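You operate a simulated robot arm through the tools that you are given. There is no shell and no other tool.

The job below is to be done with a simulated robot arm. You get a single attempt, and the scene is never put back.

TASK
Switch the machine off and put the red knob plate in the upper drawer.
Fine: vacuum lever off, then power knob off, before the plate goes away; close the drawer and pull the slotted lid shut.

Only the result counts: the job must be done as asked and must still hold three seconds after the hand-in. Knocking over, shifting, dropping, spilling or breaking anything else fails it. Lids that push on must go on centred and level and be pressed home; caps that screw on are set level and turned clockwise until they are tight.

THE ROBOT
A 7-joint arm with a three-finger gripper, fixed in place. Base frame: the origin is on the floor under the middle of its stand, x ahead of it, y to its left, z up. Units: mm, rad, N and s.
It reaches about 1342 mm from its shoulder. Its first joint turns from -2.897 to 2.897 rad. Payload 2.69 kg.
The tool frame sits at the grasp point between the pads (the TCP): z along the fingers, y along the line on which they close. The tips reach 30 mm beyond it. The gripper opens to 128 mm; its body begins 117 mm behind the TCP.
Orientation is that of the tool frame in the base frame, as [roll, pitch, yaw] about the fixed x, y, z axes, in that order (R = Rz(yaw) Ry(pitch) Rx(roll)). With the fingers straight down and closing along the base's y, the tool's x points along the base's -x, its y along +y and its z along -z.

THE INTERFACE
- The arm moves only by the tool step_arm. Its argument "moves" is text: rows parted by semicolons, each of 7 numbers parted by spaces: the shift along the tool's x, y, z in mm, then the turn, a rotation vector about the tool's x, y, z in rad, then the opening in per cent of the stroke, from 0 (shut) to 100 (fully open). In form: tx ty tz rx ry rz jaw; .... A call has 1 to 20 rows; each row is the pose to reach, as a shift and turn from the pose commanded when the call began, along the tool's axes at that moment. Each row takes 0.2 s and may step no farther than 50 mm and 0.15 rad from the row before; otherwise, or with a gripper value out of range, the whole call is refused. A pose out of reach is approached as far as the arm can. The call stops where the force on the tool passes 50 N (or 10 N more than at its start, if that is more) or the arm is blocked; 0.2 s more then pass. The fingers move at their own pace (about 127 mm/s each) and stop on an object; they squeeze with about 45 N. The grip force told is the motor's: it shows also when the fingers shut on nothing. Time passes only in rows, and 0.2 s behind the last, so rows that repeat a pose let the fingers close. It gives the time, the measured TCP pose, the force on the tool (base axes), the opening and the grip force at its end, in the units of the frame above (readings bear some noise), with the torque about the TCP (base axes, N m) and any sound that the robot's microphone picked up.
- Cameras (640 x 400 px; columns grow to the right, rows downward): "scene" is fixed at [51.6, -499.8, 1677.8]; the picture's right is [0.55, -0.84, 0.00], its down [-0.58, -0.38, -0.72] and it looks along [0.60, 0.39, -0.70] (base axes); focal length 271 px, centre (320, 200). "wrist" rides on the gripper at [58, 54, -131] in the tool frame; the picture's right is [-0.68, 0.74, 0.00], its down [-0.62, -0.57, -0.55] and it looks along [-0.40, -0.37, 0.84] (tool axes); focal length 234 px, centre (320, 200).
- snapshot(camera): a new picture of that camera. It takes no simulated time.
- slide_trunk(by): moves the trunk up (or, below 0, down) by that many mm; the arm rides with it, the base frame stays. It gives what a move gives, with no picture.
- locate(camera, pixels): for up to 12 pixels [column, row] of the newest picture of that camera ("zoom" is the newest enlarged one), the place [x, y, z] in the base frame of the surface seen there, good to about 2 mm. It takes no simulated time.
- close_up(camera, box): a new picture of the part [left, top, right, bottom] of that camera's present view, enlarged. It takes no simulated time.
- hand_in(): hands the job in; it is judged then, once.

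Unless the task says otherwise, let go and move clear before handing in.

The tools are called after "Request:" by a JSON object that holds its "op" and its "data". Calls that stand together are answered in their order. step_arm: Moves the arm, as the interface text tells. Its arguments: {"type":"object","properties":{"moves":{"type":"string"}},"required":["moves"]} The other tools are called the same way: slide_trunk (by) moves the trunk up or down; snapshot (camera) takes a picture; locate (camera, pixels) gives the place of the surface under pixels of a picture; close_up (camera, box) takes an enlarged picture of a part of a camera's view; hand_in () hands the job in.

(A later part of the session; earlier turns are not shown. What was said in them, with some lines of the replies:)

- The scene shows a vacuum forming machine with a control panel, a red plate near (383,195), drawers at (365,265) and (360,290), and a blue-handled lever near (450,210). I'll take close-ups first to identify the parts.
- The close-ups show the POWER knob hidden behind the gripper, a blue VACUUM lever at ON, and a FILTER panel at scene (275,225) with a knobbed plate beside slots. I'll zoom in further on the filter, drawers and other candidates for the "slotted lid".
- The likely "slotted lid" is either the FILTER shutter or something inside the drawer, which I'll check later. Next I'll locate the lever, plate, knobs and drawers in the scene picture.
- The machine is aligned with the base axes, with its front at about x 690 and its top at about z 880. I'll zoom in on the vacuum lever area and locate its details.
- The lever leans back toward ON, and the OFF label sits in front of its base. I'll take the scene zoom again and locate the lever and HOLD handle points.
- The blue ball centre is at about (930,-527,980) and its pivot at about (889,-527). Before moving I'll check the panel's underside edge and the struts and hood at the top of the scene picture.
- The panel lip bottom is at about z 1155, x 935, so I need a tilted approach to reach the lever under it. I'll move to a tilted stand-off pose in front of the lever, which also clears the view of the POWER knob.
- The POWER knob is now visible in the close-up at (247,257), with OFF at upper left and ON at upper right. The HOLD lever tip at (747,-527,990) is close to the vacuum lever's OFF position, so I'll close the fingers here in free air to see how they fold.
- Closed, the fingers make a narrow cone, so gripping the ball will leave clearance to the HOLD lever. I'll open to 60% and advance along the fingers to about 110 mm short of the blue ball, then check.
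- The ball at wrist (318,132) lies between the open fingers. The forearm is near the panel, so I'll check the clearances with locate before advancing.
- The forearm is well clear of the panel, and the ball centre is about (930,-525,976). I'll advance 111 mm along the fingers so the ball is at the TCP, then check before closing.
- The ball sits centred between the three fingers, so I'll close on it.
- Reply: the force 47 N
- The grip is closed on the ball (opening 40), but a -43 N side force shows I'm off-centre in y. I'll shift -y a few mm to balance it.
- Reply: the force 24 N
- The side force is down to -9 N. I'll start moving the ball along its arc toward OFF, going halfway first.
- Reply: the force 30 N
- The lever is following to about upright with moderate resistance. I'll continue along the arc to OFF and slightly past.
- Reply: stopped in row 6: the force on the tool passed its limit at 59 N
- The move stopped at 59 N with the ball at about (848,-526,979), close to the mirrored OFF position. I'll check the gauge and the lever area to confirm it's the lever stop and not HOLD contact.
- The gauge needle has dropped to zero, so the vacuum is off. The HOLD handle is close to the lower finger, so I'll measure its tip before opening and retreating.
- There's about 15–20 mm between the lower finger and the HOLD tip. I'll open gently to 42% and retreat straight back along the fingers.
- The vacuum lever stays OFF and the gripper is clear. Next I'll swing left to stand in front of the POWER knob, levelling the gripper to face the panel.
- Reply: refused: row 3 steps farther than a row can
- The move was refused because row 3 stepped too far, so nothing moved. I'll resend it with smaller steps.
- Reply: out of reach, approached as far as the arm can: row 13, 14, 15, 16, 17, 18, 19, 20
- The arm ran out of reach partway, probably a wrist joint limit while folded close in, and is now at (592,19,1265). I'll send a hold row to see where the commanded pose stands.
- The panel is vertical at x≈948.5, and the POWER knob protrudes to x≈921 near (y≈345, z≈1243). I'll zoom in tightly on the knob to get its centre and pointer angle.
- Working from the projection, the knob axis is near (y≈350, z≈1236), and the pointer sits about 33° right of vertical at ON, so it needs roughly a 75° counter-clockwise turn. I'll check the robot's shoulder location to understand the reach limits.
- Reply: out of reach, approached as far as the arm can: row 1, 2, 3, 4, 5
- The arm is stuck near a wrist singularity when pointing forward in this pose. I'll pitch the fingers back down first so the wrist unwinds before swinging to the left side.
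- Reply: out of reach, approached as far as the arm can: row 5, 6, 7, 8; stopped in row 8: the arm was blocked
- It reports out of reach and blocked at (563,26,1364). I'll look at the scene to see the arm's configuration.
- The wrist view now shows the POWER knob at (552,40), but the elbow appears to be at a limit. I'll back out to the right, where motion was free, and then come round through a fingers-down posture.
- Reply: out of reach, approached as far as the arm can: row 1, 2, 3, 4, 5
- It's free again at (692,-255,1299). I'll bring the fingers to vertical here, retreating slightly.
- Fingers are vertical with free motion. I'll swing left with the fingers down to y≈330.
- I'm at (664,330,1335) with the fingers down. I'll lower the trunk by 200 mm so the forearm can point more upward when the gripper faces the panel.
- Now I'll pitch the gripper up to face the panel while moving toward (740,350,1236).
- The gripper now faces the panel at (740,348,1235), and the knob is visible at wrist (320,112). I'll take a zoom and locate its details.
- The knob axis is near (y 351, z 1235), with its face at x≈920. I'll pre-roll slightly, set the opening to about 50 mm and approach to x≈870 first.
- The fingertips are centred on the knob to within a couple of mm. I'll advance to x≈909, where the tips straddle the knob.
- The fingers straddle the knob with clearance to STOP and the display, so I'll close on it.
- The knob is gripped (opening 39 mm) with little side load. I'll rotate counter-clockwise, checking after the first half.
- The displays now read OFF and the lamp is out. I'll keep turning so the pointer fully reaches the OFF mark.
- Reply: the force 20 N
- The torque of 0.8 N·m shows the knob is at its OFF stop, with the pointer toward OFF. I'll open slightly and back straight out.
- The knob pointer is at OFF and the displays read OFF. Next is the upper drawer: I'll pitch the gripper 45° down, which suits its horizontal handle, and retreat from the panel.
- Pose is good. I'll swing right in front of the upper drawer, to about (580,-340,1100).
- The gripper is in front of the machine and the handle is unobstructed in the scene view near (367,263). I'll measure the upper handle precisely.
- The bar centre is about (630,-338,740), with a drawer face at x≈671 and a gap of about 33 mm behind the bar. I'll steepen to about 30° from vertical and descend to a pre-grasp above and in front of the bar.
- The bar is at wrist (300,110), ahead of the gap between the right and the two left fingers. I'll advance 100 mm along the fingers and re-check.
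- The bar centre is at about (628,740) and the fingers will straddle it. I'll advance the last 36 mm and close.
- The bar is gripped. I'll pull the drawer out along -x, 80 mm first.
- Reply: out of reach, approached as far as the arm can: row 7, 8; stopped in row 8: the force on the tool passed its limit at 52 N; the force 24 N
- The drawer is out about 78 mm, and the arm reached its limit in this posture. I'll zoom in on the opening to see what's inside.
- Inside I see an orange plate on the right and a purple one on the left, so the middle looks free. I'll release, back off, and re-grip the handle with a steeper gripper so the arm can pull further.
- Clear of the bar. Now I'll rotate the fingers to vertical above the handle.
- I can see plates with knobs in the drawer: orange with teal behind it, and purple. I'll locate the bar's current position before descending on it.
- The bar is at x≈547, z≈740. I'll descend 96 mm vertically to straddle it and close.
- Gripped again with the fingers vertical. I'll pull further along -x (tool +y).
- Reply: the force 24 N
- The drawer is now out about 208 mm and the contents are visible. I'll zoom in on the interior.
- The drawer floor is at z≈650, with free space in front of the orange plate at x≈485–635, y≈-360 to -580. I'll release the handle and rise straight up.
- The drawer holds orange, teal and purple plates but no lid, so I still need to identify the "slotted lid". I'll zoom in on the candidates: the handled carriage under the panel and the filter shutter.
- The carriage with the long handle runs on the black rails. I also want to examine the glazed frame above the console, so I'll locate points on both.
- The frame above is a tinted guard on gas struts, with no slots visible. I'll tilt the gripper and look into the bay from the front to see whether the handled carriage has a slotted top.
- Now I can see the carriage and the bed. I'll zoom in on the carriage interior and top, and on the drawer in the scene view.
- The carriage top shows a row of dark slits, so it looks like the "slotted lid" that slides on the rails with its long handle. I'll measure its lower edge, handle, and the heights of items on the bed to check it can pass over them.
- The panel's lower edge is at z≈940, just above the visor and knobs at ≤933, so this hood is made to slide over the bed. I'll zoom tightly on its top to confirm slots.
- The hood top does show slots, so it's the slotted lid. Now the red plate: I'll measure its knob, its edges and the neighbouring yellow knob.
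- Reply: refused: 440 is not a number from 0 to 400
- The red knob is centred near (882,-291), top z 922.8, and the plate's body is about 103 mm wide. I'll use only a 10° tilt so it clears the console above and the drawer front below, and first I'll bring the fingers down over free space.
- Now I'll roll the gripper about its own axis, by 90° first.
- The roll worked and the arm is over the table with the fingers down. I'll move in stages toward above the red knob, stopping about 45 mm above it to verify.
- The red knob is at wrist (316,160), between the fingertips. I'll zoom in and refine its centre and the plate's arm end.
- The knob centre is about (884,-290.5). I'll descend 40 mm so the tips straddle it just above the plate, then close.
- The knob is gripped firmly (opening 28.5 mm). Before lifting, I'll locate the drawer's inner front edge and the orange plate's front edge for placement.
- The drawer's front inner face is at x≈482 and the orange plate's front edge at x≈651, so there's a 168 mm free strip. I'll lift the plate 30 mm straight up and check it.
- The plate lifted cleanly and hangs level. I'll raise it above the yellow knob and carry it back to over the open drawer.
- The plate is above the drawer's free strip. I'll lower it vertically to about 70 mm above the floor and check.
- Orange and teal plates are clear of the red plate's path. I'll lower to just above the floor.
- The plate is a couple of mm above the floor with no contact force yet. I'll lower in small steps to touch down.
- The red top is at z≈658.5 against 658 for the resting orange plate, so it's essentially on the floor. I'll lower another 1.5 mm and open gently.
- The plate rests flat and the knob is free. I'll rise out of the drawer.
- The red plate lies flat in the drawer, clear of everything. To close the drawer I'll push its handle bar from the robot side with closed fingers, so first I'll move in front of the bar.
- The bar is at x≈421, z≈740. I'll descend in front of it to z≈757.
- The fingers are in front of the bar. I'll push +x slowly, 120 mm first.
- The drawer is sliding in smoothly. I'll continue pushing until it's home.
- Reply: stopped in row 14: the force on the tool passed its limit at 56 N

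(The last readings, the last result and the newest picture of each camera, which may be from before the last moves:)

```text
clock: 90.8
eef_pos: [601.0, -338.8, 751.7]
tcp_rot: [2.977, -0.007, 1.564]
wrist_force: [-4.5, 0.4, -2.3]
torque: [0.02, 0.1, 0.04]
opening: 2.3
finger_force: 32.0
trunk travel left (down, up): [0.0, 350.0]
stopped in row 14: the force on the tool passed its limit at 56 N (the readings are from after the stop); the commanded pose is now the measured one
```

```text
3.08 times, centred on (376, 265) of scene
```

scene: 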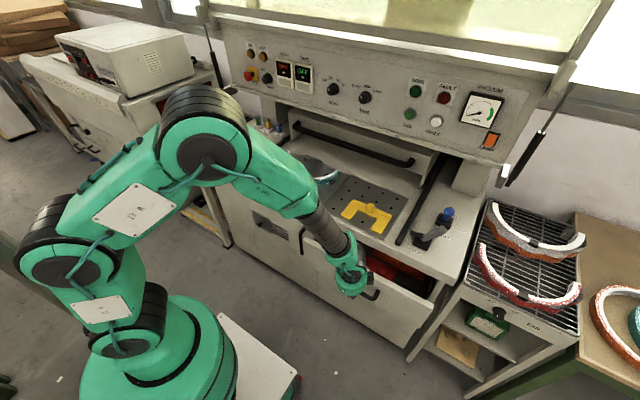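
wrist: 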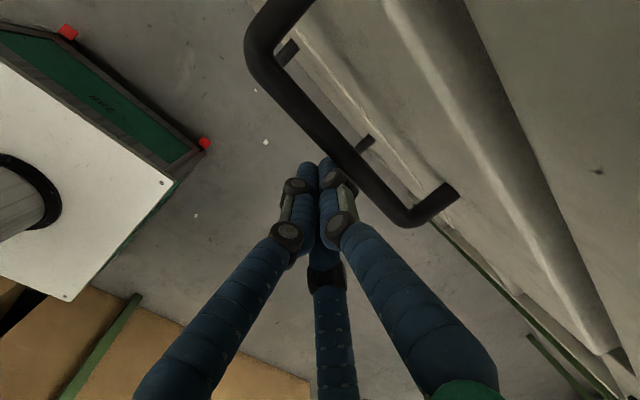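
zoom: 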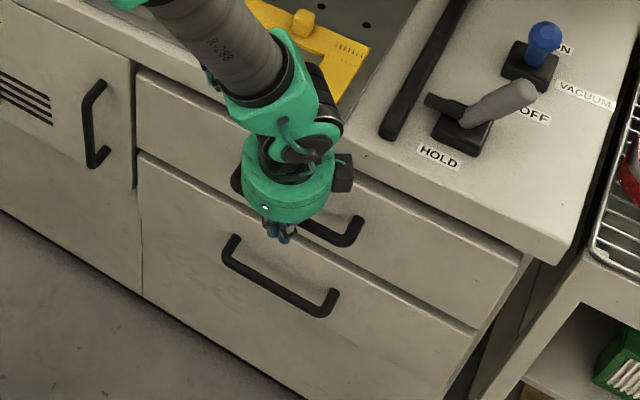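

The drawer hit its stop at 56 N and looks flush. I'll back away from the handle, rise, and verify the drawer face position.

Request:
{"op": "step_arm", "data": {"moves": "0 -20 -3.5 0 0 0 0; 0 -50 -9 0 0 0 0; 0 -75 -20 0 0 0 0; 0 -75 -65 0 0 0 0; 0 -70 -110 0 0 0 0; 0 -62 -155 0 0 0 0; 0 -54 -200 0 0 0 0; 0 -46 -245 0 0 0 0; 0 -38 -290 0 0 0 0"}}

Request:
{"op": "snapshot", "data": {"camera": "scene"}}

Request:
{"op": "close_up", "data": {"camera": "scene", "box": [290, 200, 482, 320]}}

Request:
{"op": "locate", "data": {"camera": "zoom", "pixels": [[110, 90], [200, 130], [400, 240], [480, 270], [300, 230], [300, 300], [500, 45], [500, 60], [520, 105]]}}

```text
clock: 92.8
eef_pos: [515.9, -342.0, 1033.4]
tcp_rot: [2.976, -0.007, 1.566]
wrist_force: [0.4, -0.2, -0.9]
torque: [0.03, 0.04, 0.0]
opening: 1.9
finger_force: 31.3
trunk travel left (down, up): [0.0, 350.0]
```

```text
taken
```

scene: 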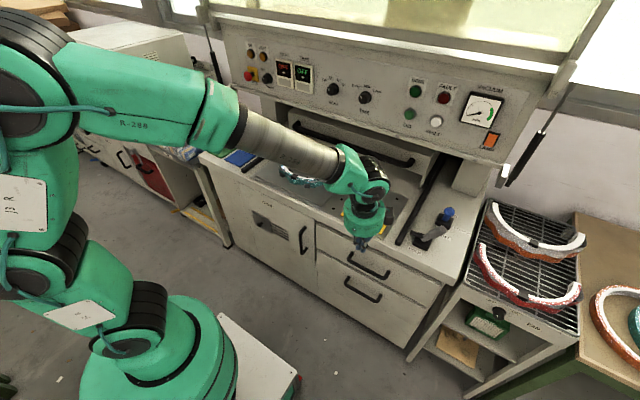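

```text
3.33 times, centred on (386, 260) of scene
```

zoom: 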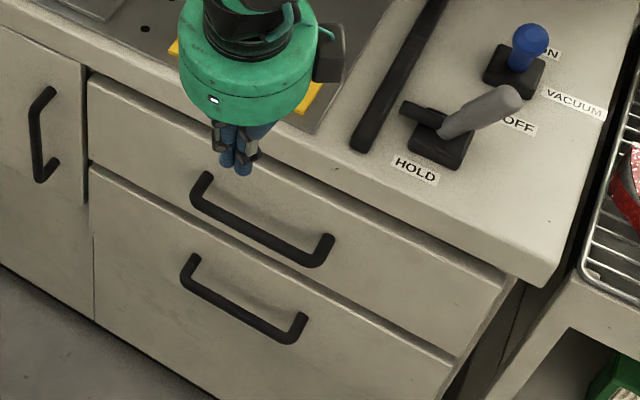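

```text
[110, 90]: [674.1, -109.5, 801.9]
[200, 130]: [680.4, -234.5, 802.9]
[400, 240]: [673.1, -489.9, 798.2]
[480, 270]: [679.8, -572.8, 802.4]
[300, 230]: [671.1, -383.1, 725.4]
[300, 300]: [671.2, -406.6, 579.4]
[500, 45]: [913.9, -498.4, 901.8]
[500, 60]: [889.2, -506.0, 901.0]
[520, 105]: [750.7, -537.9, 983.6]
```

The drawer face is back at x≈671, so it's closed. Next is the lid: I'll measure its handle, the panel's bottom edge and the rail ends.

Request:
{"op": "close_up", "data": {"camera": "scene", "box": [380, 130, 460, 200]}}

Request:
{"op": "locate", "data": {"camera": "zoom", "pixels": [[150, 150], [200, 190], [200, 210], [220, 220], [240, 225], [180, 185], [160, 190], [160, 200], [260, 260], [300, 330], [330, 290], [430, 250]]}}

Request:
{"op": "close_up", "data": {"camera": "scene", "box": [280, 105, 360, 165]}}

Request:
{"op": "locate", "data": {"camera": "zoom", "pixels": [[200, 190], [300, 215], [300, 225], [400, 265], [400, 275], [400, 290], [500, 300], [500, 320], [500, 340], [120, 130], [120, 180], [120, 250]]}}

```text
5.71 times, centred on (420, 165) of scene
```

zoom: 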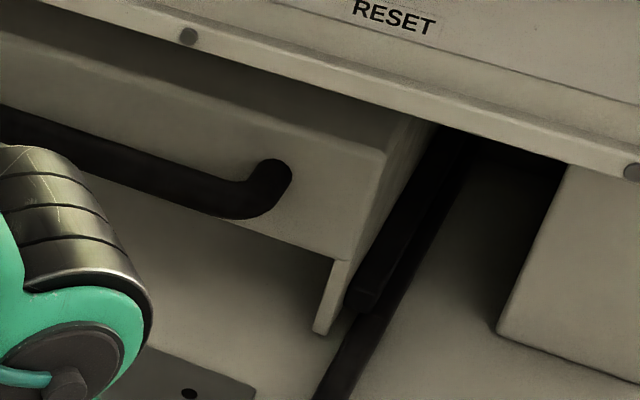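

```text
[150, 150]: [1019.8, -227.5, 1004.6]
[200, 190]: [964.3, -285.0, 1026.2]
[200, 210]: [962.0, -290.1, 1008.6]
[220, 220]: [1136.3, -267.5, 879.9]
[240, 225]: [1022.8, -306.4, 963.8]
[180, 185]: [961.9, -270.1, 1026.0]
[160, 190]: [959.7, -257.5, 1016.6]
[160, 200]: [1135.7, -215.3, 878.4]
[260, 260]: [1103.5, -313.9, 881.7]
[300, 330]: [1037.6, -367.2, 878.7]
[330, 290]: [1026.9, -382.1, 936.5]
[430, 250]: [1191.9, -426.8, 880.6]
```

```text
6.67 times, centred on (320, 135) of scene
```

zoom: 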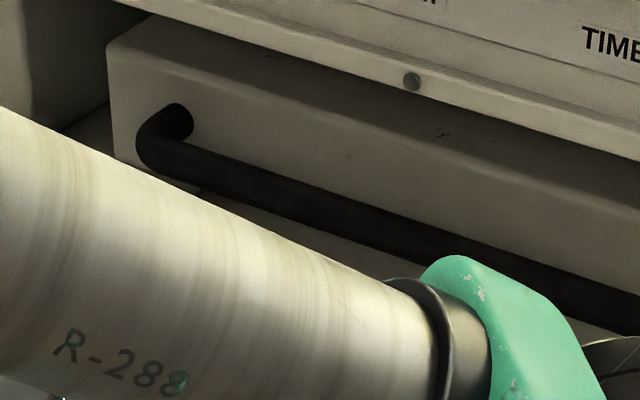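

```text
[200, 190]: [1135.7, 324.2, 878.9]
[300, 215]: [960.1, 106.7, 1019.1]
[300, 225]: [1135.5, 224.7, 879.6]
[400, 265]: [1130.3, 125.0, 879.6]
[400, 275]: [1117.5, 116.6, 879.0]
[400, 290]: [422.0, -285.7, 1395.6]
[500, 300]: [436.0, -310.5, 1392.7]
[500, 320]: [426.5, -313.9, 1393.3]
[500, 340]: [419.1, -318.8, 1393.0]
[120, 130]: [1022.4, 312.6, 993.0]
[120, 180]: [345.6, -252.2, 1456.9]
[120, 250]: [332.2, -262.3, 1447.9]
```

The panel bottom is at z≥943 and bed items are ≤933, so the lid will clear. The handle bar centre is about (969.5, y, 1019.5) with its middle near y≈-40. I'll roll the gripper back 180° so its camera boxes sit on the lower side away from the console.

Request:
{"op": "step_arm", "data": {"moves": "0 0 0 0 0 -0.14 20; 0 0 0 0 0 -0.28 30; 0 0 0 0 0 -0.42 40; 0 0 0 0 0 -0.56 45; 0 0 0 0 0 -0.7 45; 0 0 0 0 0 -0.84 45; 0 0 0 0 0 -0.98 45; 0 0 0 0 0 -1.12 45; 0 0 0 0 0 -1.26 45; 0 0 0 0 0 -1.4 45; 0 0 0 0 0 -1.54 45; 0 0 0 0 0 -1.571 45"}}

Request:
{"op": "step_arm", "data": {"moves": "0 0 0 0 0 -0.14 45; 0 0 0 0 0 -0.28 45; 0 0 0 0 0 -0.42 45; 0 0 0 0 0 -0.56 45; 0 0 0 0 0 -0.7 45; 0 0 0 0 0 -0.84 45; 0 0 0 0 0 -0.98 45; 0 0 0 0 0 -1.12 45; 0 0 0 0 0 -1.26 45; 0 0 0 0 0 -1.4 45; 0 0 0 0 0 -1.54 45; 0 0 0 0 0 -1.571 45"}}

```text
clock: 95.4
eef_pos: [516.6, -342.0, 1034.3]
tcp_rot: [3.134, 0.164, 3.139]
wrist_force: [0.1, 0.4, -0.2]
torque: [0.02, -0.02, -0.02]
opening: 57.8
finger_force: 0.2
trunk travel left (down, up): [0.0, 350.0]
```

```text
clock: 98.0
eef_pos: [516.9, -340.8, 1034.0]
tcp_rot: [-2.975, 0.004, -1.574]
wrist_force: [0.3, 0.7, -0.3]
torque: [-0.02, 0.0, 0.04]
opening: 57.7
finger_force: 0.0
trunk travel left (down, up): [0.0, 350.0]
```

Roll done. I'll now move to the centre of the lid's handle at a stand-off, pitching to 55°.

Request:
{"op": "step_arm", "data": {"moves": "-33 -15 -12 0.088 0 0 45; -67 -32 -22 0.176 0 0 45; -100 -52 -32 0.264 0 0 45; -134 -74 -42 0.352 0 0 45; -167 -98 -50 0.44 0 0 45; -200 -122 -57 0.528 0 0 45; -234 -147 -62 0.616 0 0 45; -267 -172 -64 0.704 0 0 45; -301 -196 -64 0.793 0 0 45; -301 -196 -64 0.793 0 0 45"}}

Request:
{"op": "snapshot", "data": {"camera": "wrist"}}

Request:
{"op": "snapshot", "data": {"camera": "scene"}}

```text
clock: 100.2
eef_pos: [701.0, -41.1, 1131.6]
tcp_rot: [-2.182, 0.006, -1.573]
wrist_force: [0.6, 0.2, 0.1]
torque: [-0.04, 0.0, -0.01]
opening: 57.6
finger_force: 0.1
trunk travel left (down, up): [0.0, 350.0]
```

```text
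taken
```

wrist: 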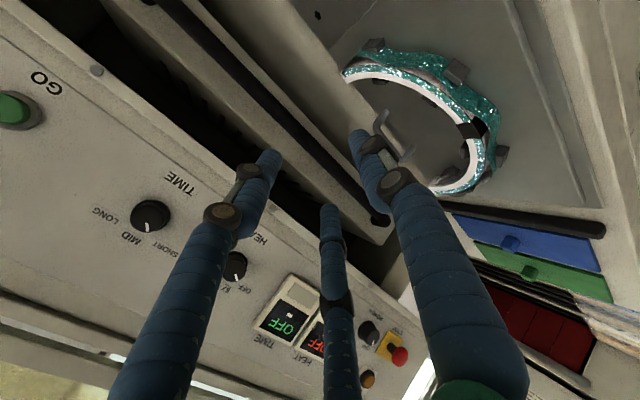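

```text
taken
```

scene: 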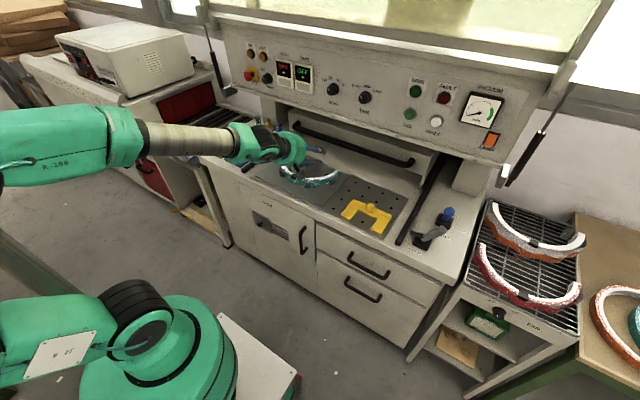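

Request:
{"op": "close_up", "data": {"camera": "wrist", "box": [130, 0, 450, 230]}}

Request:
{"op": "locate", "data": {"camera": "wrist", "pixels": [[225, 55], [260, 90], [290, 122], [310, 145], [265, 85], [255, 95], [340, 180], [300, 110], [280, 85], [385, 125], [400, 155], [350, 70]]}}

```text
1.74 times, centred on (290, 115) of wrist
```

zoom: 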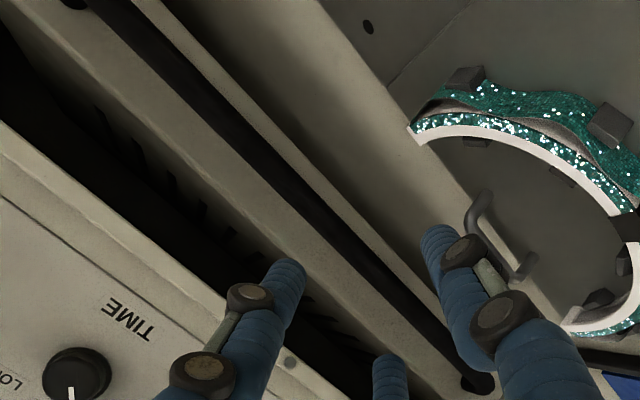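

```text
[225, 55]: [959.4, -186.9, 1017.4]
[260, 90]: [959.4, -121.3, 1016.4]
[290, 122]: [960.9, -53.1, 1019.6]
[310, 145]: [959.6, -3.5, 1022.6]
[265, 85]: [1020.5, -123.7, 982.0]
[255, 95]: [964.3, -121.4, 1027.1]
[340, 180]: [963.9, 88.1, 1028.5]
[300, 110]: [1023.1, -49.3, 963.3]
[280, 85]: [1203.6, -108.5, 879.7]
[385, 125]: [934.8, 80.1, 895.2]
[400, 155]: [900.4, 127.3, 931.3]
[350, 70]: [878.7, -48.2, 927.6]
```

The dark slots along the lid's top edge are clearly visible, and the bar is centred at (970.5, 1018). I'll advance toward it, stopping about 35 mm short.

Request:
{"op": "step_arm", "data": {"moves": "0 -20 42 0 0 0 45; 0 -42 82 0 0 0 45; 0 -62 120 0 0 0 45; 0 -71.5 160 0 0 0 45; 0 -71.5 200 0 0 0 45; 0 -71.5 238 0 0 0 45; 0 -71.5 238 0 0 0 45"}}

Request:
{"op": "snapshot", "data": {"camera": "wrist"}}

Request:
{"op": "close_up", "data": {"camera": "scene", "box": [270, 80, 430, 200]}}

```text
clock: 101.8
eef_pos: [937.5, -41.9, 1052.0]
tcp_rot: [-2.183, 0.007, -1.574]
wrist_force: [-0.4, 0.3, -0.8]
torque: [-0.01, -0.06, -0.02]
opening: 57.6
finger_force: 0.0
trunk travel left (down, up): [0.0, 350.0]
```

```text
taken
```

wrist: 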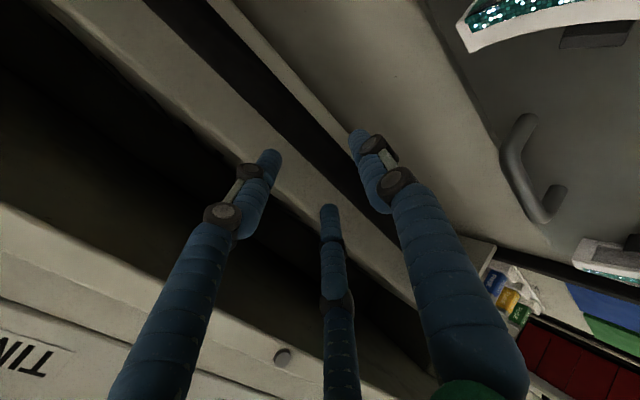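

```text
3.33 times, centred on (350, 140) of scene
```

zoom: 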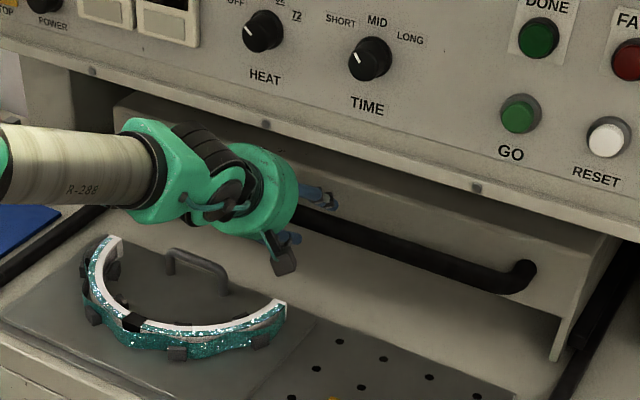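

The bar runs between the two upper fingers and the lower finger as planned. I'll advance the remaining 36 mm and close.

Request:
{"op": "step_arm", "data": {"moves": "0 0 15 0 0 0 45; 0 0 28 0 0 0 45; 0 0 36 0 0 0 45; 0 0 36 0 0 0 45; 0 0 36 0 0 0 20; 0 0 36 0 0 0 0; 0 0 36 0 0 0 0; 0 0 36 0 0 0 0"}}

Request:
{"op": "snapshot", "data": {"camera": "wrist"}}

Request:
{"op": "close_up", "data": {"camera": "scene", "box": [270, 80, 430, 200]}}

```text
clock: 103.6
eef_pos: [966.9, -42.4, 1031.9]
tcp_rot: [-2.181, 0.007, -1.573]
wrist_force: [-4.3, -0.7, -1.7]
torque: [-0.6, 0.07, 0.44]
opening: 39.4
finger_force: 44.4
trunk travel left (down, up): [0.0, 350.0]
```

```text
taken
```

wrist: 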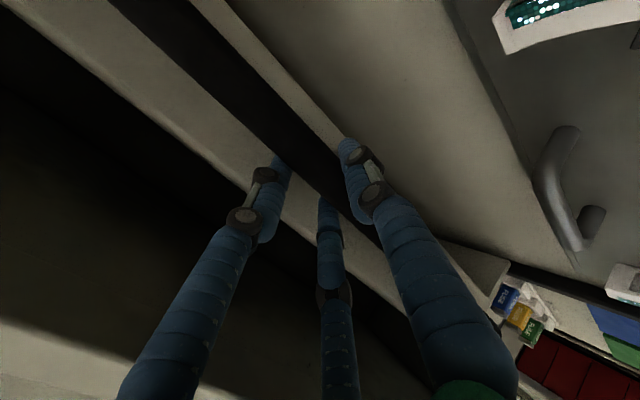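

```text
3.33 times, centred on (350, 140) of scene
```

zoom: 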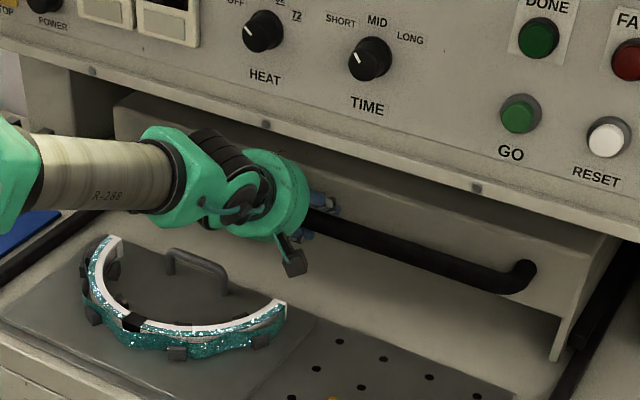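

The bar is gripped. I'll pull the lid toward me along -x, 60 mm first.

Request:
{"op": "step_arm", "data": {"moves": "0 2.9 -4.1 0 0 0 0; 0 5.7 -8.2 0 0 0 0; 0 11.5 -16.4 0 0 0 0; 0 17.2 -24.6 0 0 0 0; 0 23 -32.8 0 0 0 0; 0 28.7 -41 0 0 0 0; 0 34.4 -49.1 0 0 0 0"}}

Request:
{"op": "snapshot", "data": {"camera": "wrist"}}

Request:
{"op": "snapshot", "data": {"camera": "scene"}}

```text
clock: 105.2
eef_pos: [906.0, -43.1, 1032.2]
tcp_rot: [-2.184, 0.007, -1.576]
wrist_force: [-2.4, -6.6, -2.6]
torque: [-0.96, 0.13, 0.41]
opening: 39.5
finger_force: 45.0
trunk travel left (down, up): [0.0, 350.0]
```

```text
taken
```

wrist: 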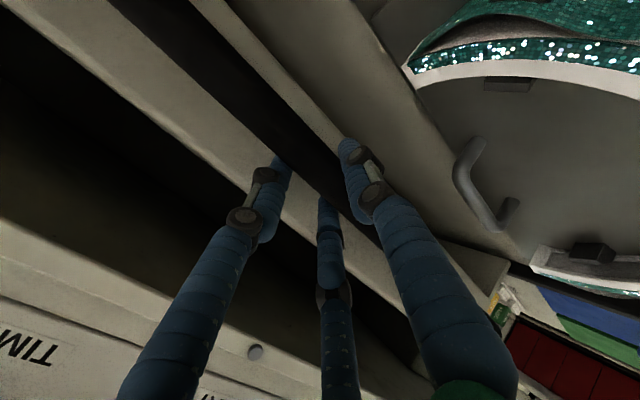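

```text
taken
```

scene: 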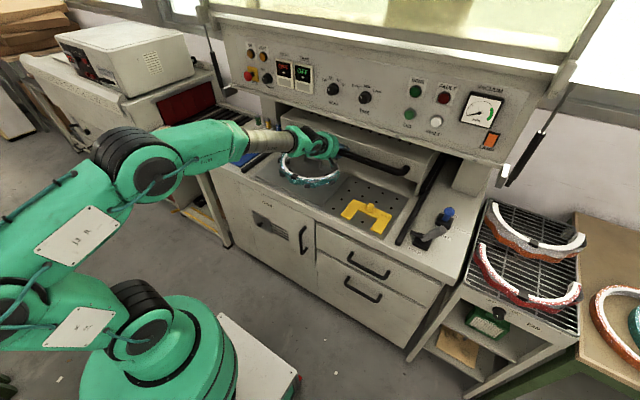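

The lid moved 61 mm smoothly. I'll check its lower-edge clearance against the small grey handle and visor before continuing.

Request:
{"op": "close_up", "data": {"camera": "scene", "box": [260, 110, 452, 230]}}

Request:
{"op": "locate", "data": {"camera": "zoom", "pixels": [[300, 170], [350, 185], [350, 195], [400, 208], [400, 215], [450, 230], [450, 238], [480, 245], [500, 190], [280, 160], [515, 290], [520, 270]]}}

Request:
{"op": "close_up", "data": {"camera": "wrist", "box": [320, 0, 640, 280]}}

Request:
{"op": "locate", "data": {"camera": "wrist", "pixels": [[300, 105], [310, 118], [280, 60], [465, 160], [475, 145], [510, 205], [420, 80], [430, 55], [500, 85], [590, 255], [330, 135], [420, 235]]}}

```text
3.33 times, centred on (356, 170) of scene
```

zoom: 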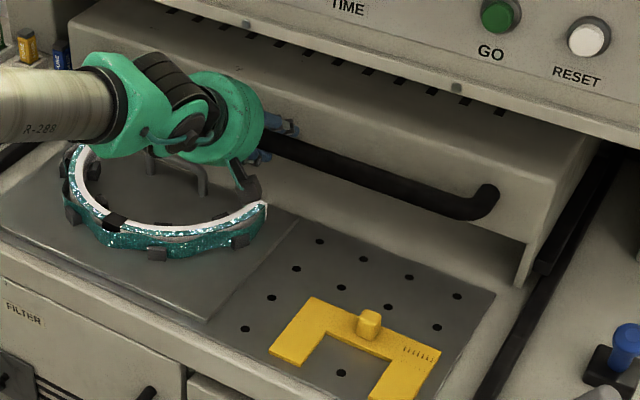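

```text
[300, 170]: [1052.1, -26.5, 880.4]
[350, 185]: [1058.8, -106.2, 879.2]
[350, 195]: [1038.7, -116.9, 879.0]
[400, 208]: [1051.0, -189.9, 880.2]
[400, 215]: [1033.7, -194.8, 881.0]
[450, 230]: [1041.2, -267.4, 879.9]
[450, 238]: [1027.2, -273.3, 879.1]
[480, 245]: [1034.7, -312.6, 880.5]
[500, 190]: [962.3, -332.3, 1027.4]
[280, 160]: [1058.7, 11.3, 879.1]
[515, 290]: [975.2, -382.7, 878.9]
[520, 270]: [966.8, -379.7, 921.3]
```

```text
1.43 times, centred on (480, 140) of wrist
```

zoom: 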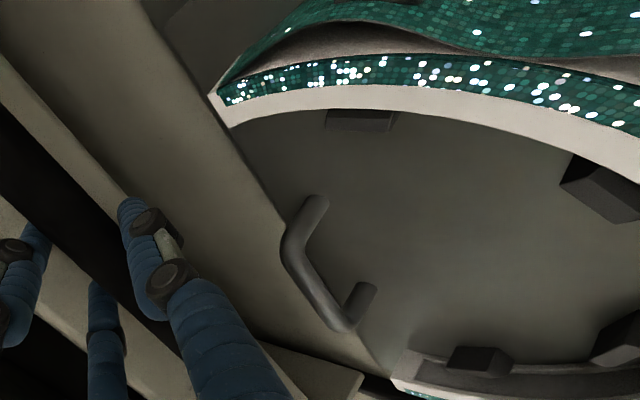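

```text
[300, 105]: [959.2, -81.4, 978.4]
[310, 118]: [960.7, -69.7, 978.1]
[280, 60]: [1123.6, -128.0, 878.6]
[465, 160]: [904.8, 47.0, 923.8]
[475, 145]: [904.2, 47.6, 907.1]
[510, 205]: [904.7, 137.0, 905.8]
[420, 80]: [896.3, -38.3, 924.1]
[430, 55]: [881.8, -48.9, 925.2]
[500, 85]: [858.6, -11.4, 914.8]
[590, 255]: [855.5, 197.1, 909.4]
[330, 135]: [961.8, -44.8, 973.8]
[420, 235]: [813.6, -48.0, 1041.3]
```

The lid's bottom edge is above z≈956, which gives about 25 mm clearance, and the slots on top are now obvious. I'll keep pulling.

Request:
{"op": "step_arm", "data": {"moves": "0 6.9 -9.8 0 0 0 0; 0 13.8 -19.7 0 0 0 0; 0 20.7 -29.5 0 0 0 0; 0 27.6 -39.3 0 0 0 0; 0 34.4 -49.1 0 0 0 0; 0 41.3 -59 0 0 0 0; 0 48.2 -68.8 0 0 0 0; 0 55.1 -78.6 0 0 0 0; 0 62 -88.5 0 0 0 0; 0 68.9 -98.3 0 0 0 0; 0 75.8 -108.1 0 0 0 0; 0 82.7 -118 0 0 0 0"}}

Request:
{"op": "snapshot", "data": {"camera": "scene"}}

Request:
{"op": "snapshot", "data": {"camera": "wrist"}}

```text
clock: 107.8
eef_pos: [761.8, -43.1, 1031.1]
tcp_rot: [-2.183, 0.007, -1.574]
wrist_force: [-2.3, -10.1, -2.5]
torque: [-0.79, 0.08, 0.47]
opening: 39.3
finger_force: 44.7
trunk travel left (down, up): [0.0, 350.0]
```

```text
taken
```

scene: 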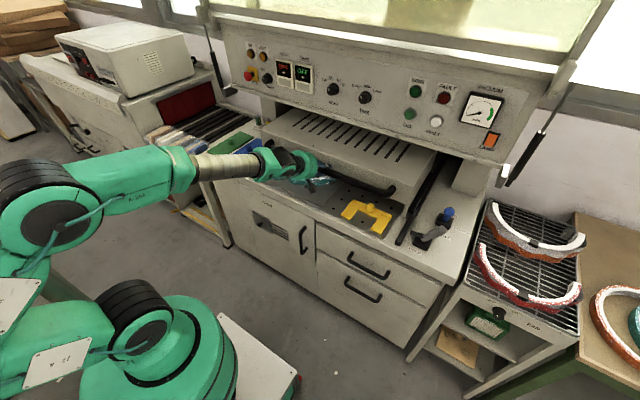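

```text
taken
```

wrist: 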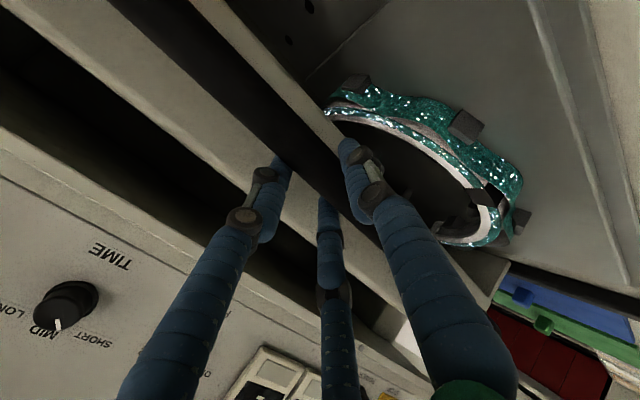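

The slotted top is now well exposed and the lid is gliding over the visor. I'll continue in smaller steps toward its front stop.

Request:
{"op": "step_arm", "data": {"moves": "0 5.2 -7.4 0 0 0 0; 0 10.3 -14.7 0 0 0 0; 0 15.5 -22.1 0 0 0 0; 0 20.7 -29.5 0 0 0 0; 0 25.8 -36.9 0 0 0 0; 0 31 -44.2 0 0 0 0; 0 36.2 -51.6 0 0 0 0; 0 41.3 -59 0 0 0 0; 0 46.5 -66.3 0 0 0 0; 0 51.7 -73.7 0 0 0 0"}}

Request:
{"op": "snapshot", "data": {"camera": "scene"}}

Request:
{"op": "close_up", "data": {"camera": "scene", "box": [250, 100, 474, 260]}}

```text
clock: 110.0
eef_pos: [671.0, -41.9, 1032.8]
tcp_rot: [-2.181, 0.006, -1.578]
wrist_force: [-1.6, -17.0, -6.4]
torque: [-0.99, 0.04, 0.31]
opening: 39.5
finger_force: 45.3
trunk travel left (down, up): [0.0, 350.0]
```

```text
taken
```

scene: 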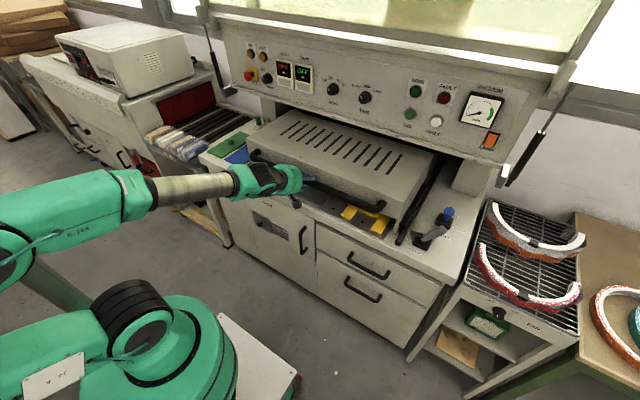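

```text
2.50 times, centred on (362, 180) of scene
```

zoom: 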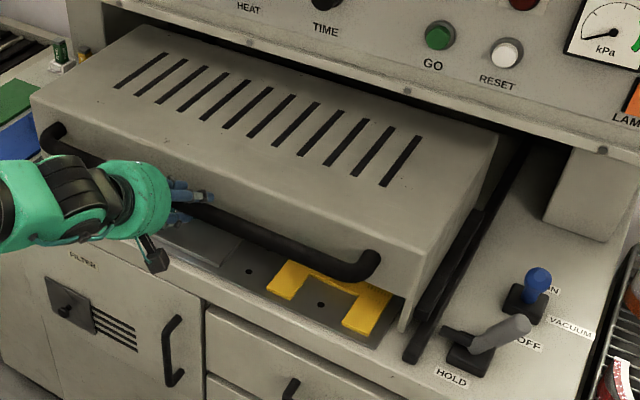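

The lid is nearly over the whole bed, with no stop felt yet. I'll keep pulling in small steps until it reaches its end stop.

Request:
{"op": "step_arm", "data": {"moves": "0 2.9 -4.1 0 0 0 0; 0 5.7 -8.2 0 0 0 0; 0 8.6 -12.3 0 0 0 0; 0 11.5 -16.4 0 0 0 0; 0 14.4 -20.5 0 0 0 0; 0 17.2 -24.6 0 0 0 0; 0 20.1 -28.7 0 0 0 0; 0 23 -32.8 0 0 0 0; 0 25.8 -36.9 0 0 0 0; 0 28.7 -41 0 0 0 0"}}

Request:
{"op": "close_up", "data": {"camera": "scene", "box": [250, 100, 474, 260]}}

Request:
{"op": "locate", "data": {"camera": "zoom", "pixels": [[415, 355], [405, 335], [400, 310], [420, 270], [370, 265], [300, 160], [490, 150], [440, 330], [50, 135], [35, 100], [480, 140], [430, 250]]}}

```text
clock: 112.2
eef_pos: [621.7, -40.8, 1032.0]
tcp_rot: [-2.183, 0.007, -1.577]
wrist_force: [-7.2, -21.1, -6.6]
torque: [-1.08, 0.11, 0.39]
opening: 39.2
finger_force: 44.4
trunk travel left (down, up): [0.0, 350.0]
```

```text
2.50 times, centred on (362, 180) of scene
```

zoom: 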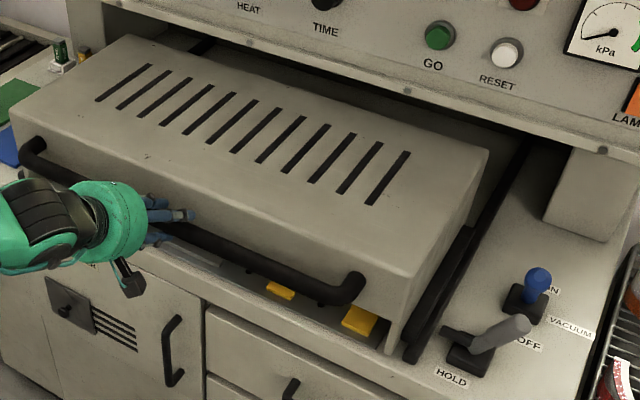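

```text
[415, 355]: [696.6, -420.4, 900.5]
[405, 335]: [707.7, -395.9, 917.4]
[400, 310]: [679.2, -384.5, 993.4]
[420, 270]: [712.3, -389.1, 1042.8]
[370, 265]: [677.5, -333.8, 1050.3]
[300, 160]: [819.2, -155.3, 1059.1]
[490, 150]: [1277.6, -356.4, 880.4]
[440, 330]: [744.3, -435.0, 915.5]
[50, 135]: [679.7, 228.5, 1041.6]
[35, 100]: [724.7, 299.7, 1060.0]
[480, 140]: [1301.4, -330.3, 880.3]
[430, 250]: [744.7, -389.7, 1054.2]
```

The lid front is at x≈677 and covers the bed, and the pull force is only slightly up. I'll continue slowly to find the hard stop.

Request:
{"op": "step_arm", "data": {"moves": "0 1.7 -2.5 0 0 0 0; 0 3.4 -4.9 0 0 0 0; 0 5.2 -7.4 0 0 0 0; 0 6.9 -9.8 0 0 0 0; 0 8.6 -12.3 0 0 0 0; 0 10.3 -14.7 0 0 0 0; 0 12.1 -17.2 0 0 0 0; 0 13.8 -19.7 0 0 0 0; 0 15.5 -22.1 0 0 0 0; 0 17.2 -24.6 0 0 0 0"}}

Request:
{"op": "close_up", "data": {"camera": "scene", "box": [250, 100, 474, 260]}}

Request:
{"op": "locate", "data": {"camera": "zoom", "pixels": [[390, 300], [360, 270], [250, 210], [410, 350], [470, 160], [120, 45], [300, 120], [400, 140]]}}

```text
clock: 112.8
eef_pos: [619.7, -42.0, 1031.9]
tcp_rot: [-2.179, 0.003, -1.576]
wrist_force: [41.4, -8.2, -14.0]
torque: [-0.97, -0.52, 0.03]
opening: 39.2
finger_force: 45.2
trunk travel left (down, up): [0.0, 350.0]
stopped in row 3: the force on the tool passed its limit at 58 N (the readings are from after the stop); the commanded pose is now the measured one
```

```text
2.50 times, centred on (362, 180) of scene
```

zoom: 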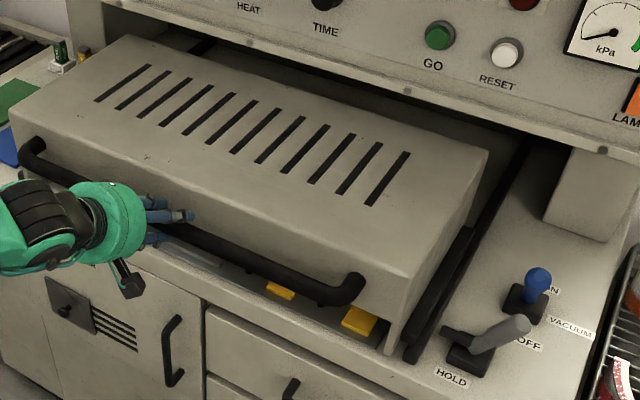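

```text
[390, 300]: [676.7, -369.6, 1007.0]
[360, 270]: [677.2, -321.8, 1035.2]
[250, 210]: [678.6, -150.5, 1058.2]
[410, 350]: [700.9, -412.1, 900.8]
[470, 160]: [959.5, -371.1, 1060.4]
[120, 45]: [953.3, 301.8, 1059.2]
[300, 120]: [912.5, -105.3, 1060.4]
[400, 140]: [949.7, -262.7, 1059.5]
```

The lid hit its hard stop at 58 N with the front at x≈677, so it's fully shut. I'll open and withdraw along the finger direction.

Request:
{"op": "step_arm", "data": {"moves": "0 0 0 0 0 0 20; 0 0 0 0 0 0 45; 0 0 0 0 0 0 45; 0 0 -15 0 0 0 45; 0 0 -35 0 0 0 45; 0 0 -65 0 0 0 45; 0 0 -100 0 0 0 45; 0 0 -135 0 0 0 45"}}

Request:
{"op": "snapshot", "data": {"camera": "scene"}}

Request:
{"op": "snapshot", "data": {"camera": "wrist"}}

```text
clock: 114.6
eef_pos: [507.4, -41.1, 1109.8]
tcp_rot: [-2.18, 0.006, -1.575]
wrist_force: [0.7, -0.2, -0.3]
torque: [0.02, 0.01, -0.02]
opening: 57.6
finger_force: 0.1
trunk travel left (down, up): [0.0, 350.0]
```

```text
taken
```

scene: 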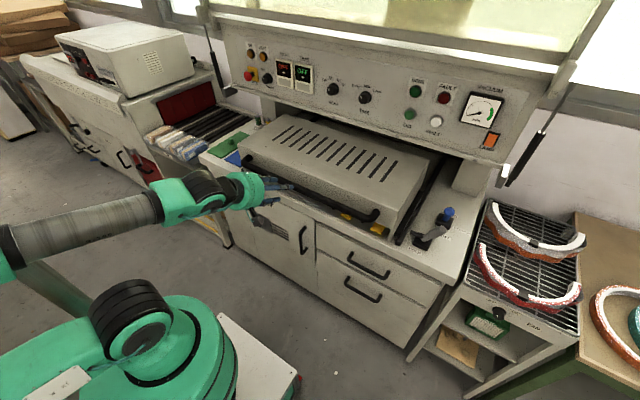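

```text
taken
```

wrist: 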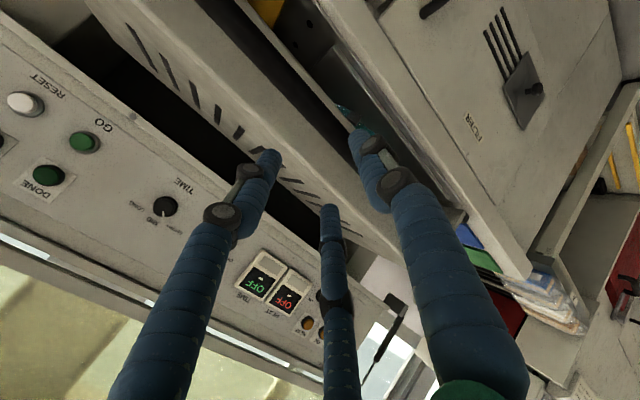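

The lid stays shut and the gripper is clear. I'll back off a bit more and verify the lever, knob, drawer, lid and bed items.

Request:
{"op": "step_arm", "data": {"moves": "0 -10 -20 0 0 0 45; 0 -25 -45 0 0 0 45; 0 -40 -70 0 0 0 45"}}

Request:
{"op": "close_up", "data": {"camera": "scene", "box": [400, 180, 480, 250]}}

Request:
{"op": "locate", "data": {"camera": "zoom", "pixels": [[335, 185], [345, 170], [320, 230], [290, 235], [350, 240], [200, 300], [250, 250]]}}

Request:
{"op": "close_up", "data": {"camera": "scene", "box": [230, 50, 310, 100]}}

Request:
{"op": "close_up", "data": {"camera": "scene", "box": [200, 110, 460, 330]}}

Request:
{"op": "locate", "data": {"camera": "zoom", "pixels": [[400, 235], [470, 205], [330, 200], [370, 260], [430, 300], [370, 330], [460, 230], [350, 205], [410, 215]]}}

Request:
{"op": "close_up", "data": {"camera": "wrist", "box": [230, 0, 550, 220]}}

```text
clock: 115.4
eef_pos: [472.5, -41.6, 1183.6]
tcp_rot: [-2.18, 0.005, -1.577]
wrist_force: [0.0, -0.3, -0.3]
torque: [0.0, -0.02, 0.01]
opening: 57.9
finger_force: 0.0
trunk travel left (down, up): [0.0, 350.0]
```

```text
5.71 times, centred on (440, 215) of scene
```

zoom: 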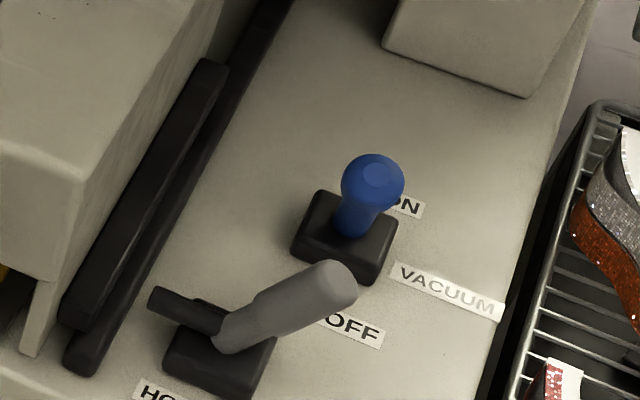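

```text
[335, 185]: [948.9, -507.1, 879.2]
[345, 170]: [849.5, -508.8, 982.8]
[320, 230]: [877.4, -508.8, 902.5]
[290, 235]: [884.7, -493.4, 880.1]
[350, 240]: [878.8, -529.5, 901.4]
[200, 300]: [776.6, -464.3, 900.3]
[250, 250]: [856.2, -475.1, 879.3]
```

```text
8.00 times, centred on (270, 75) of scene
```

zoom: 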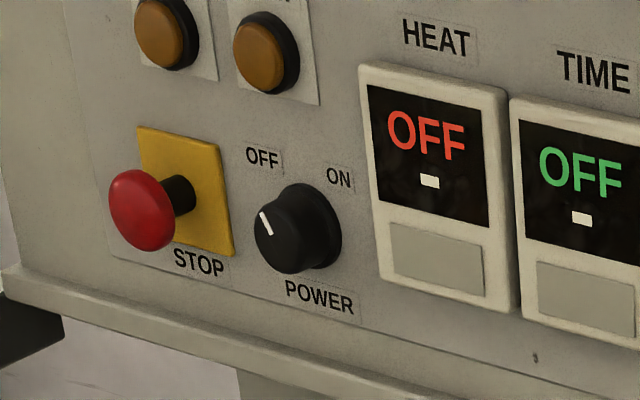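

```text
1.82 times, centred on (330, 220) of scene
```

zoom: 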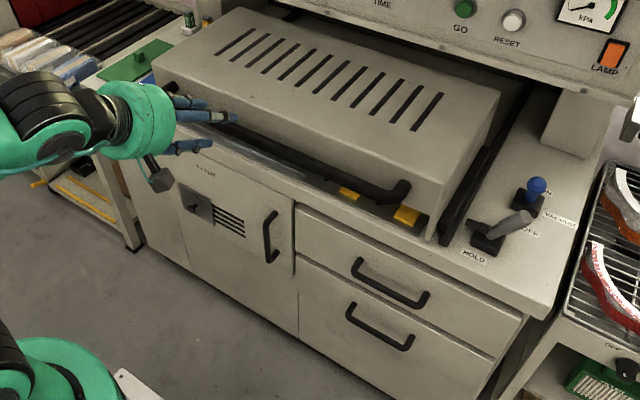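

```text
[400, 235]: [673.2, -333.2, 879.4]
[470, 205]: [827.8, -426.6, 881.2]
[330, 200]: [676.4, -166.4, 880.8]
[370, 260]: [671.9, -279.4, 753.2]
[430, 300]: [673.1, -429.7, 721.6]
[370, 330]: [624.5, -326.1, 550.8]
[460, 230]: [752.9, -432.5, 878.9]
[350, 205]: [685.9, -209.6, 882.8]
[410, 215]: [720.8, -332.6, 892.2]
```

```text
1.82 times, centred on (390, 110) of wrist
```

zoom: 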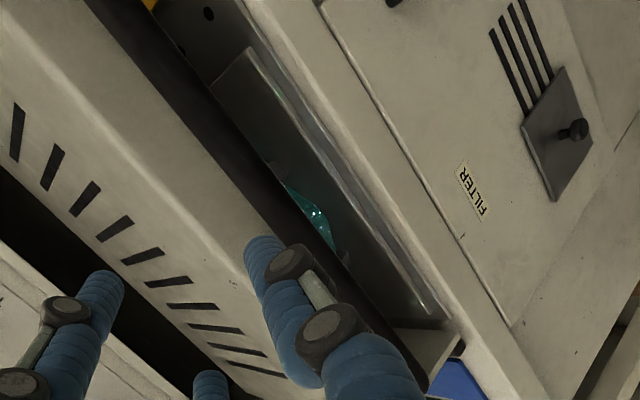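

All checks look right: the vacuum lever is at OFF (gauge zero), POWER points to OFF with the displays off, and the upper drawer is flush at x≈672 with the red plate inside. The slotted lid is at its front stop, the yellow plate and the visible part of the visor under the lid look undisturbed, and the gripper is open and clear, so I'm handing in.

Request:
{"op": "hand_in", "data": {}}

```text
The job is handed in.
```

The job is handed in, done in the order you asked. The grading result isn't shown to me.

- **Vacuum lever:** it is at OFF, and the gauge reads zero.
- **Power knob:** it is turned to OFF. The ON lamp is out and both displays read OFF.
- **Red knob plate:** it is in the upper drawer, flat on the floor in front of the orange plate.
- **Upper drawer:** it is pushed in to its stop and flush with the cabinet front. I couldn't see inside once it was shut, so I can't confirm the plates stayed exactly where they were.
- **Slotted lid:** I took this to be the sliding hood with slots in its top and the long handle. I pulled it forward over the bed until it hit its stop. The knobbed plate over the FILTER slots was the other candidate, and I left it alone.

The yellow plate and the HOLD lever look undisturbed, as does the part of the visor still visible under the lid. The gripper is open and clear of the machine.
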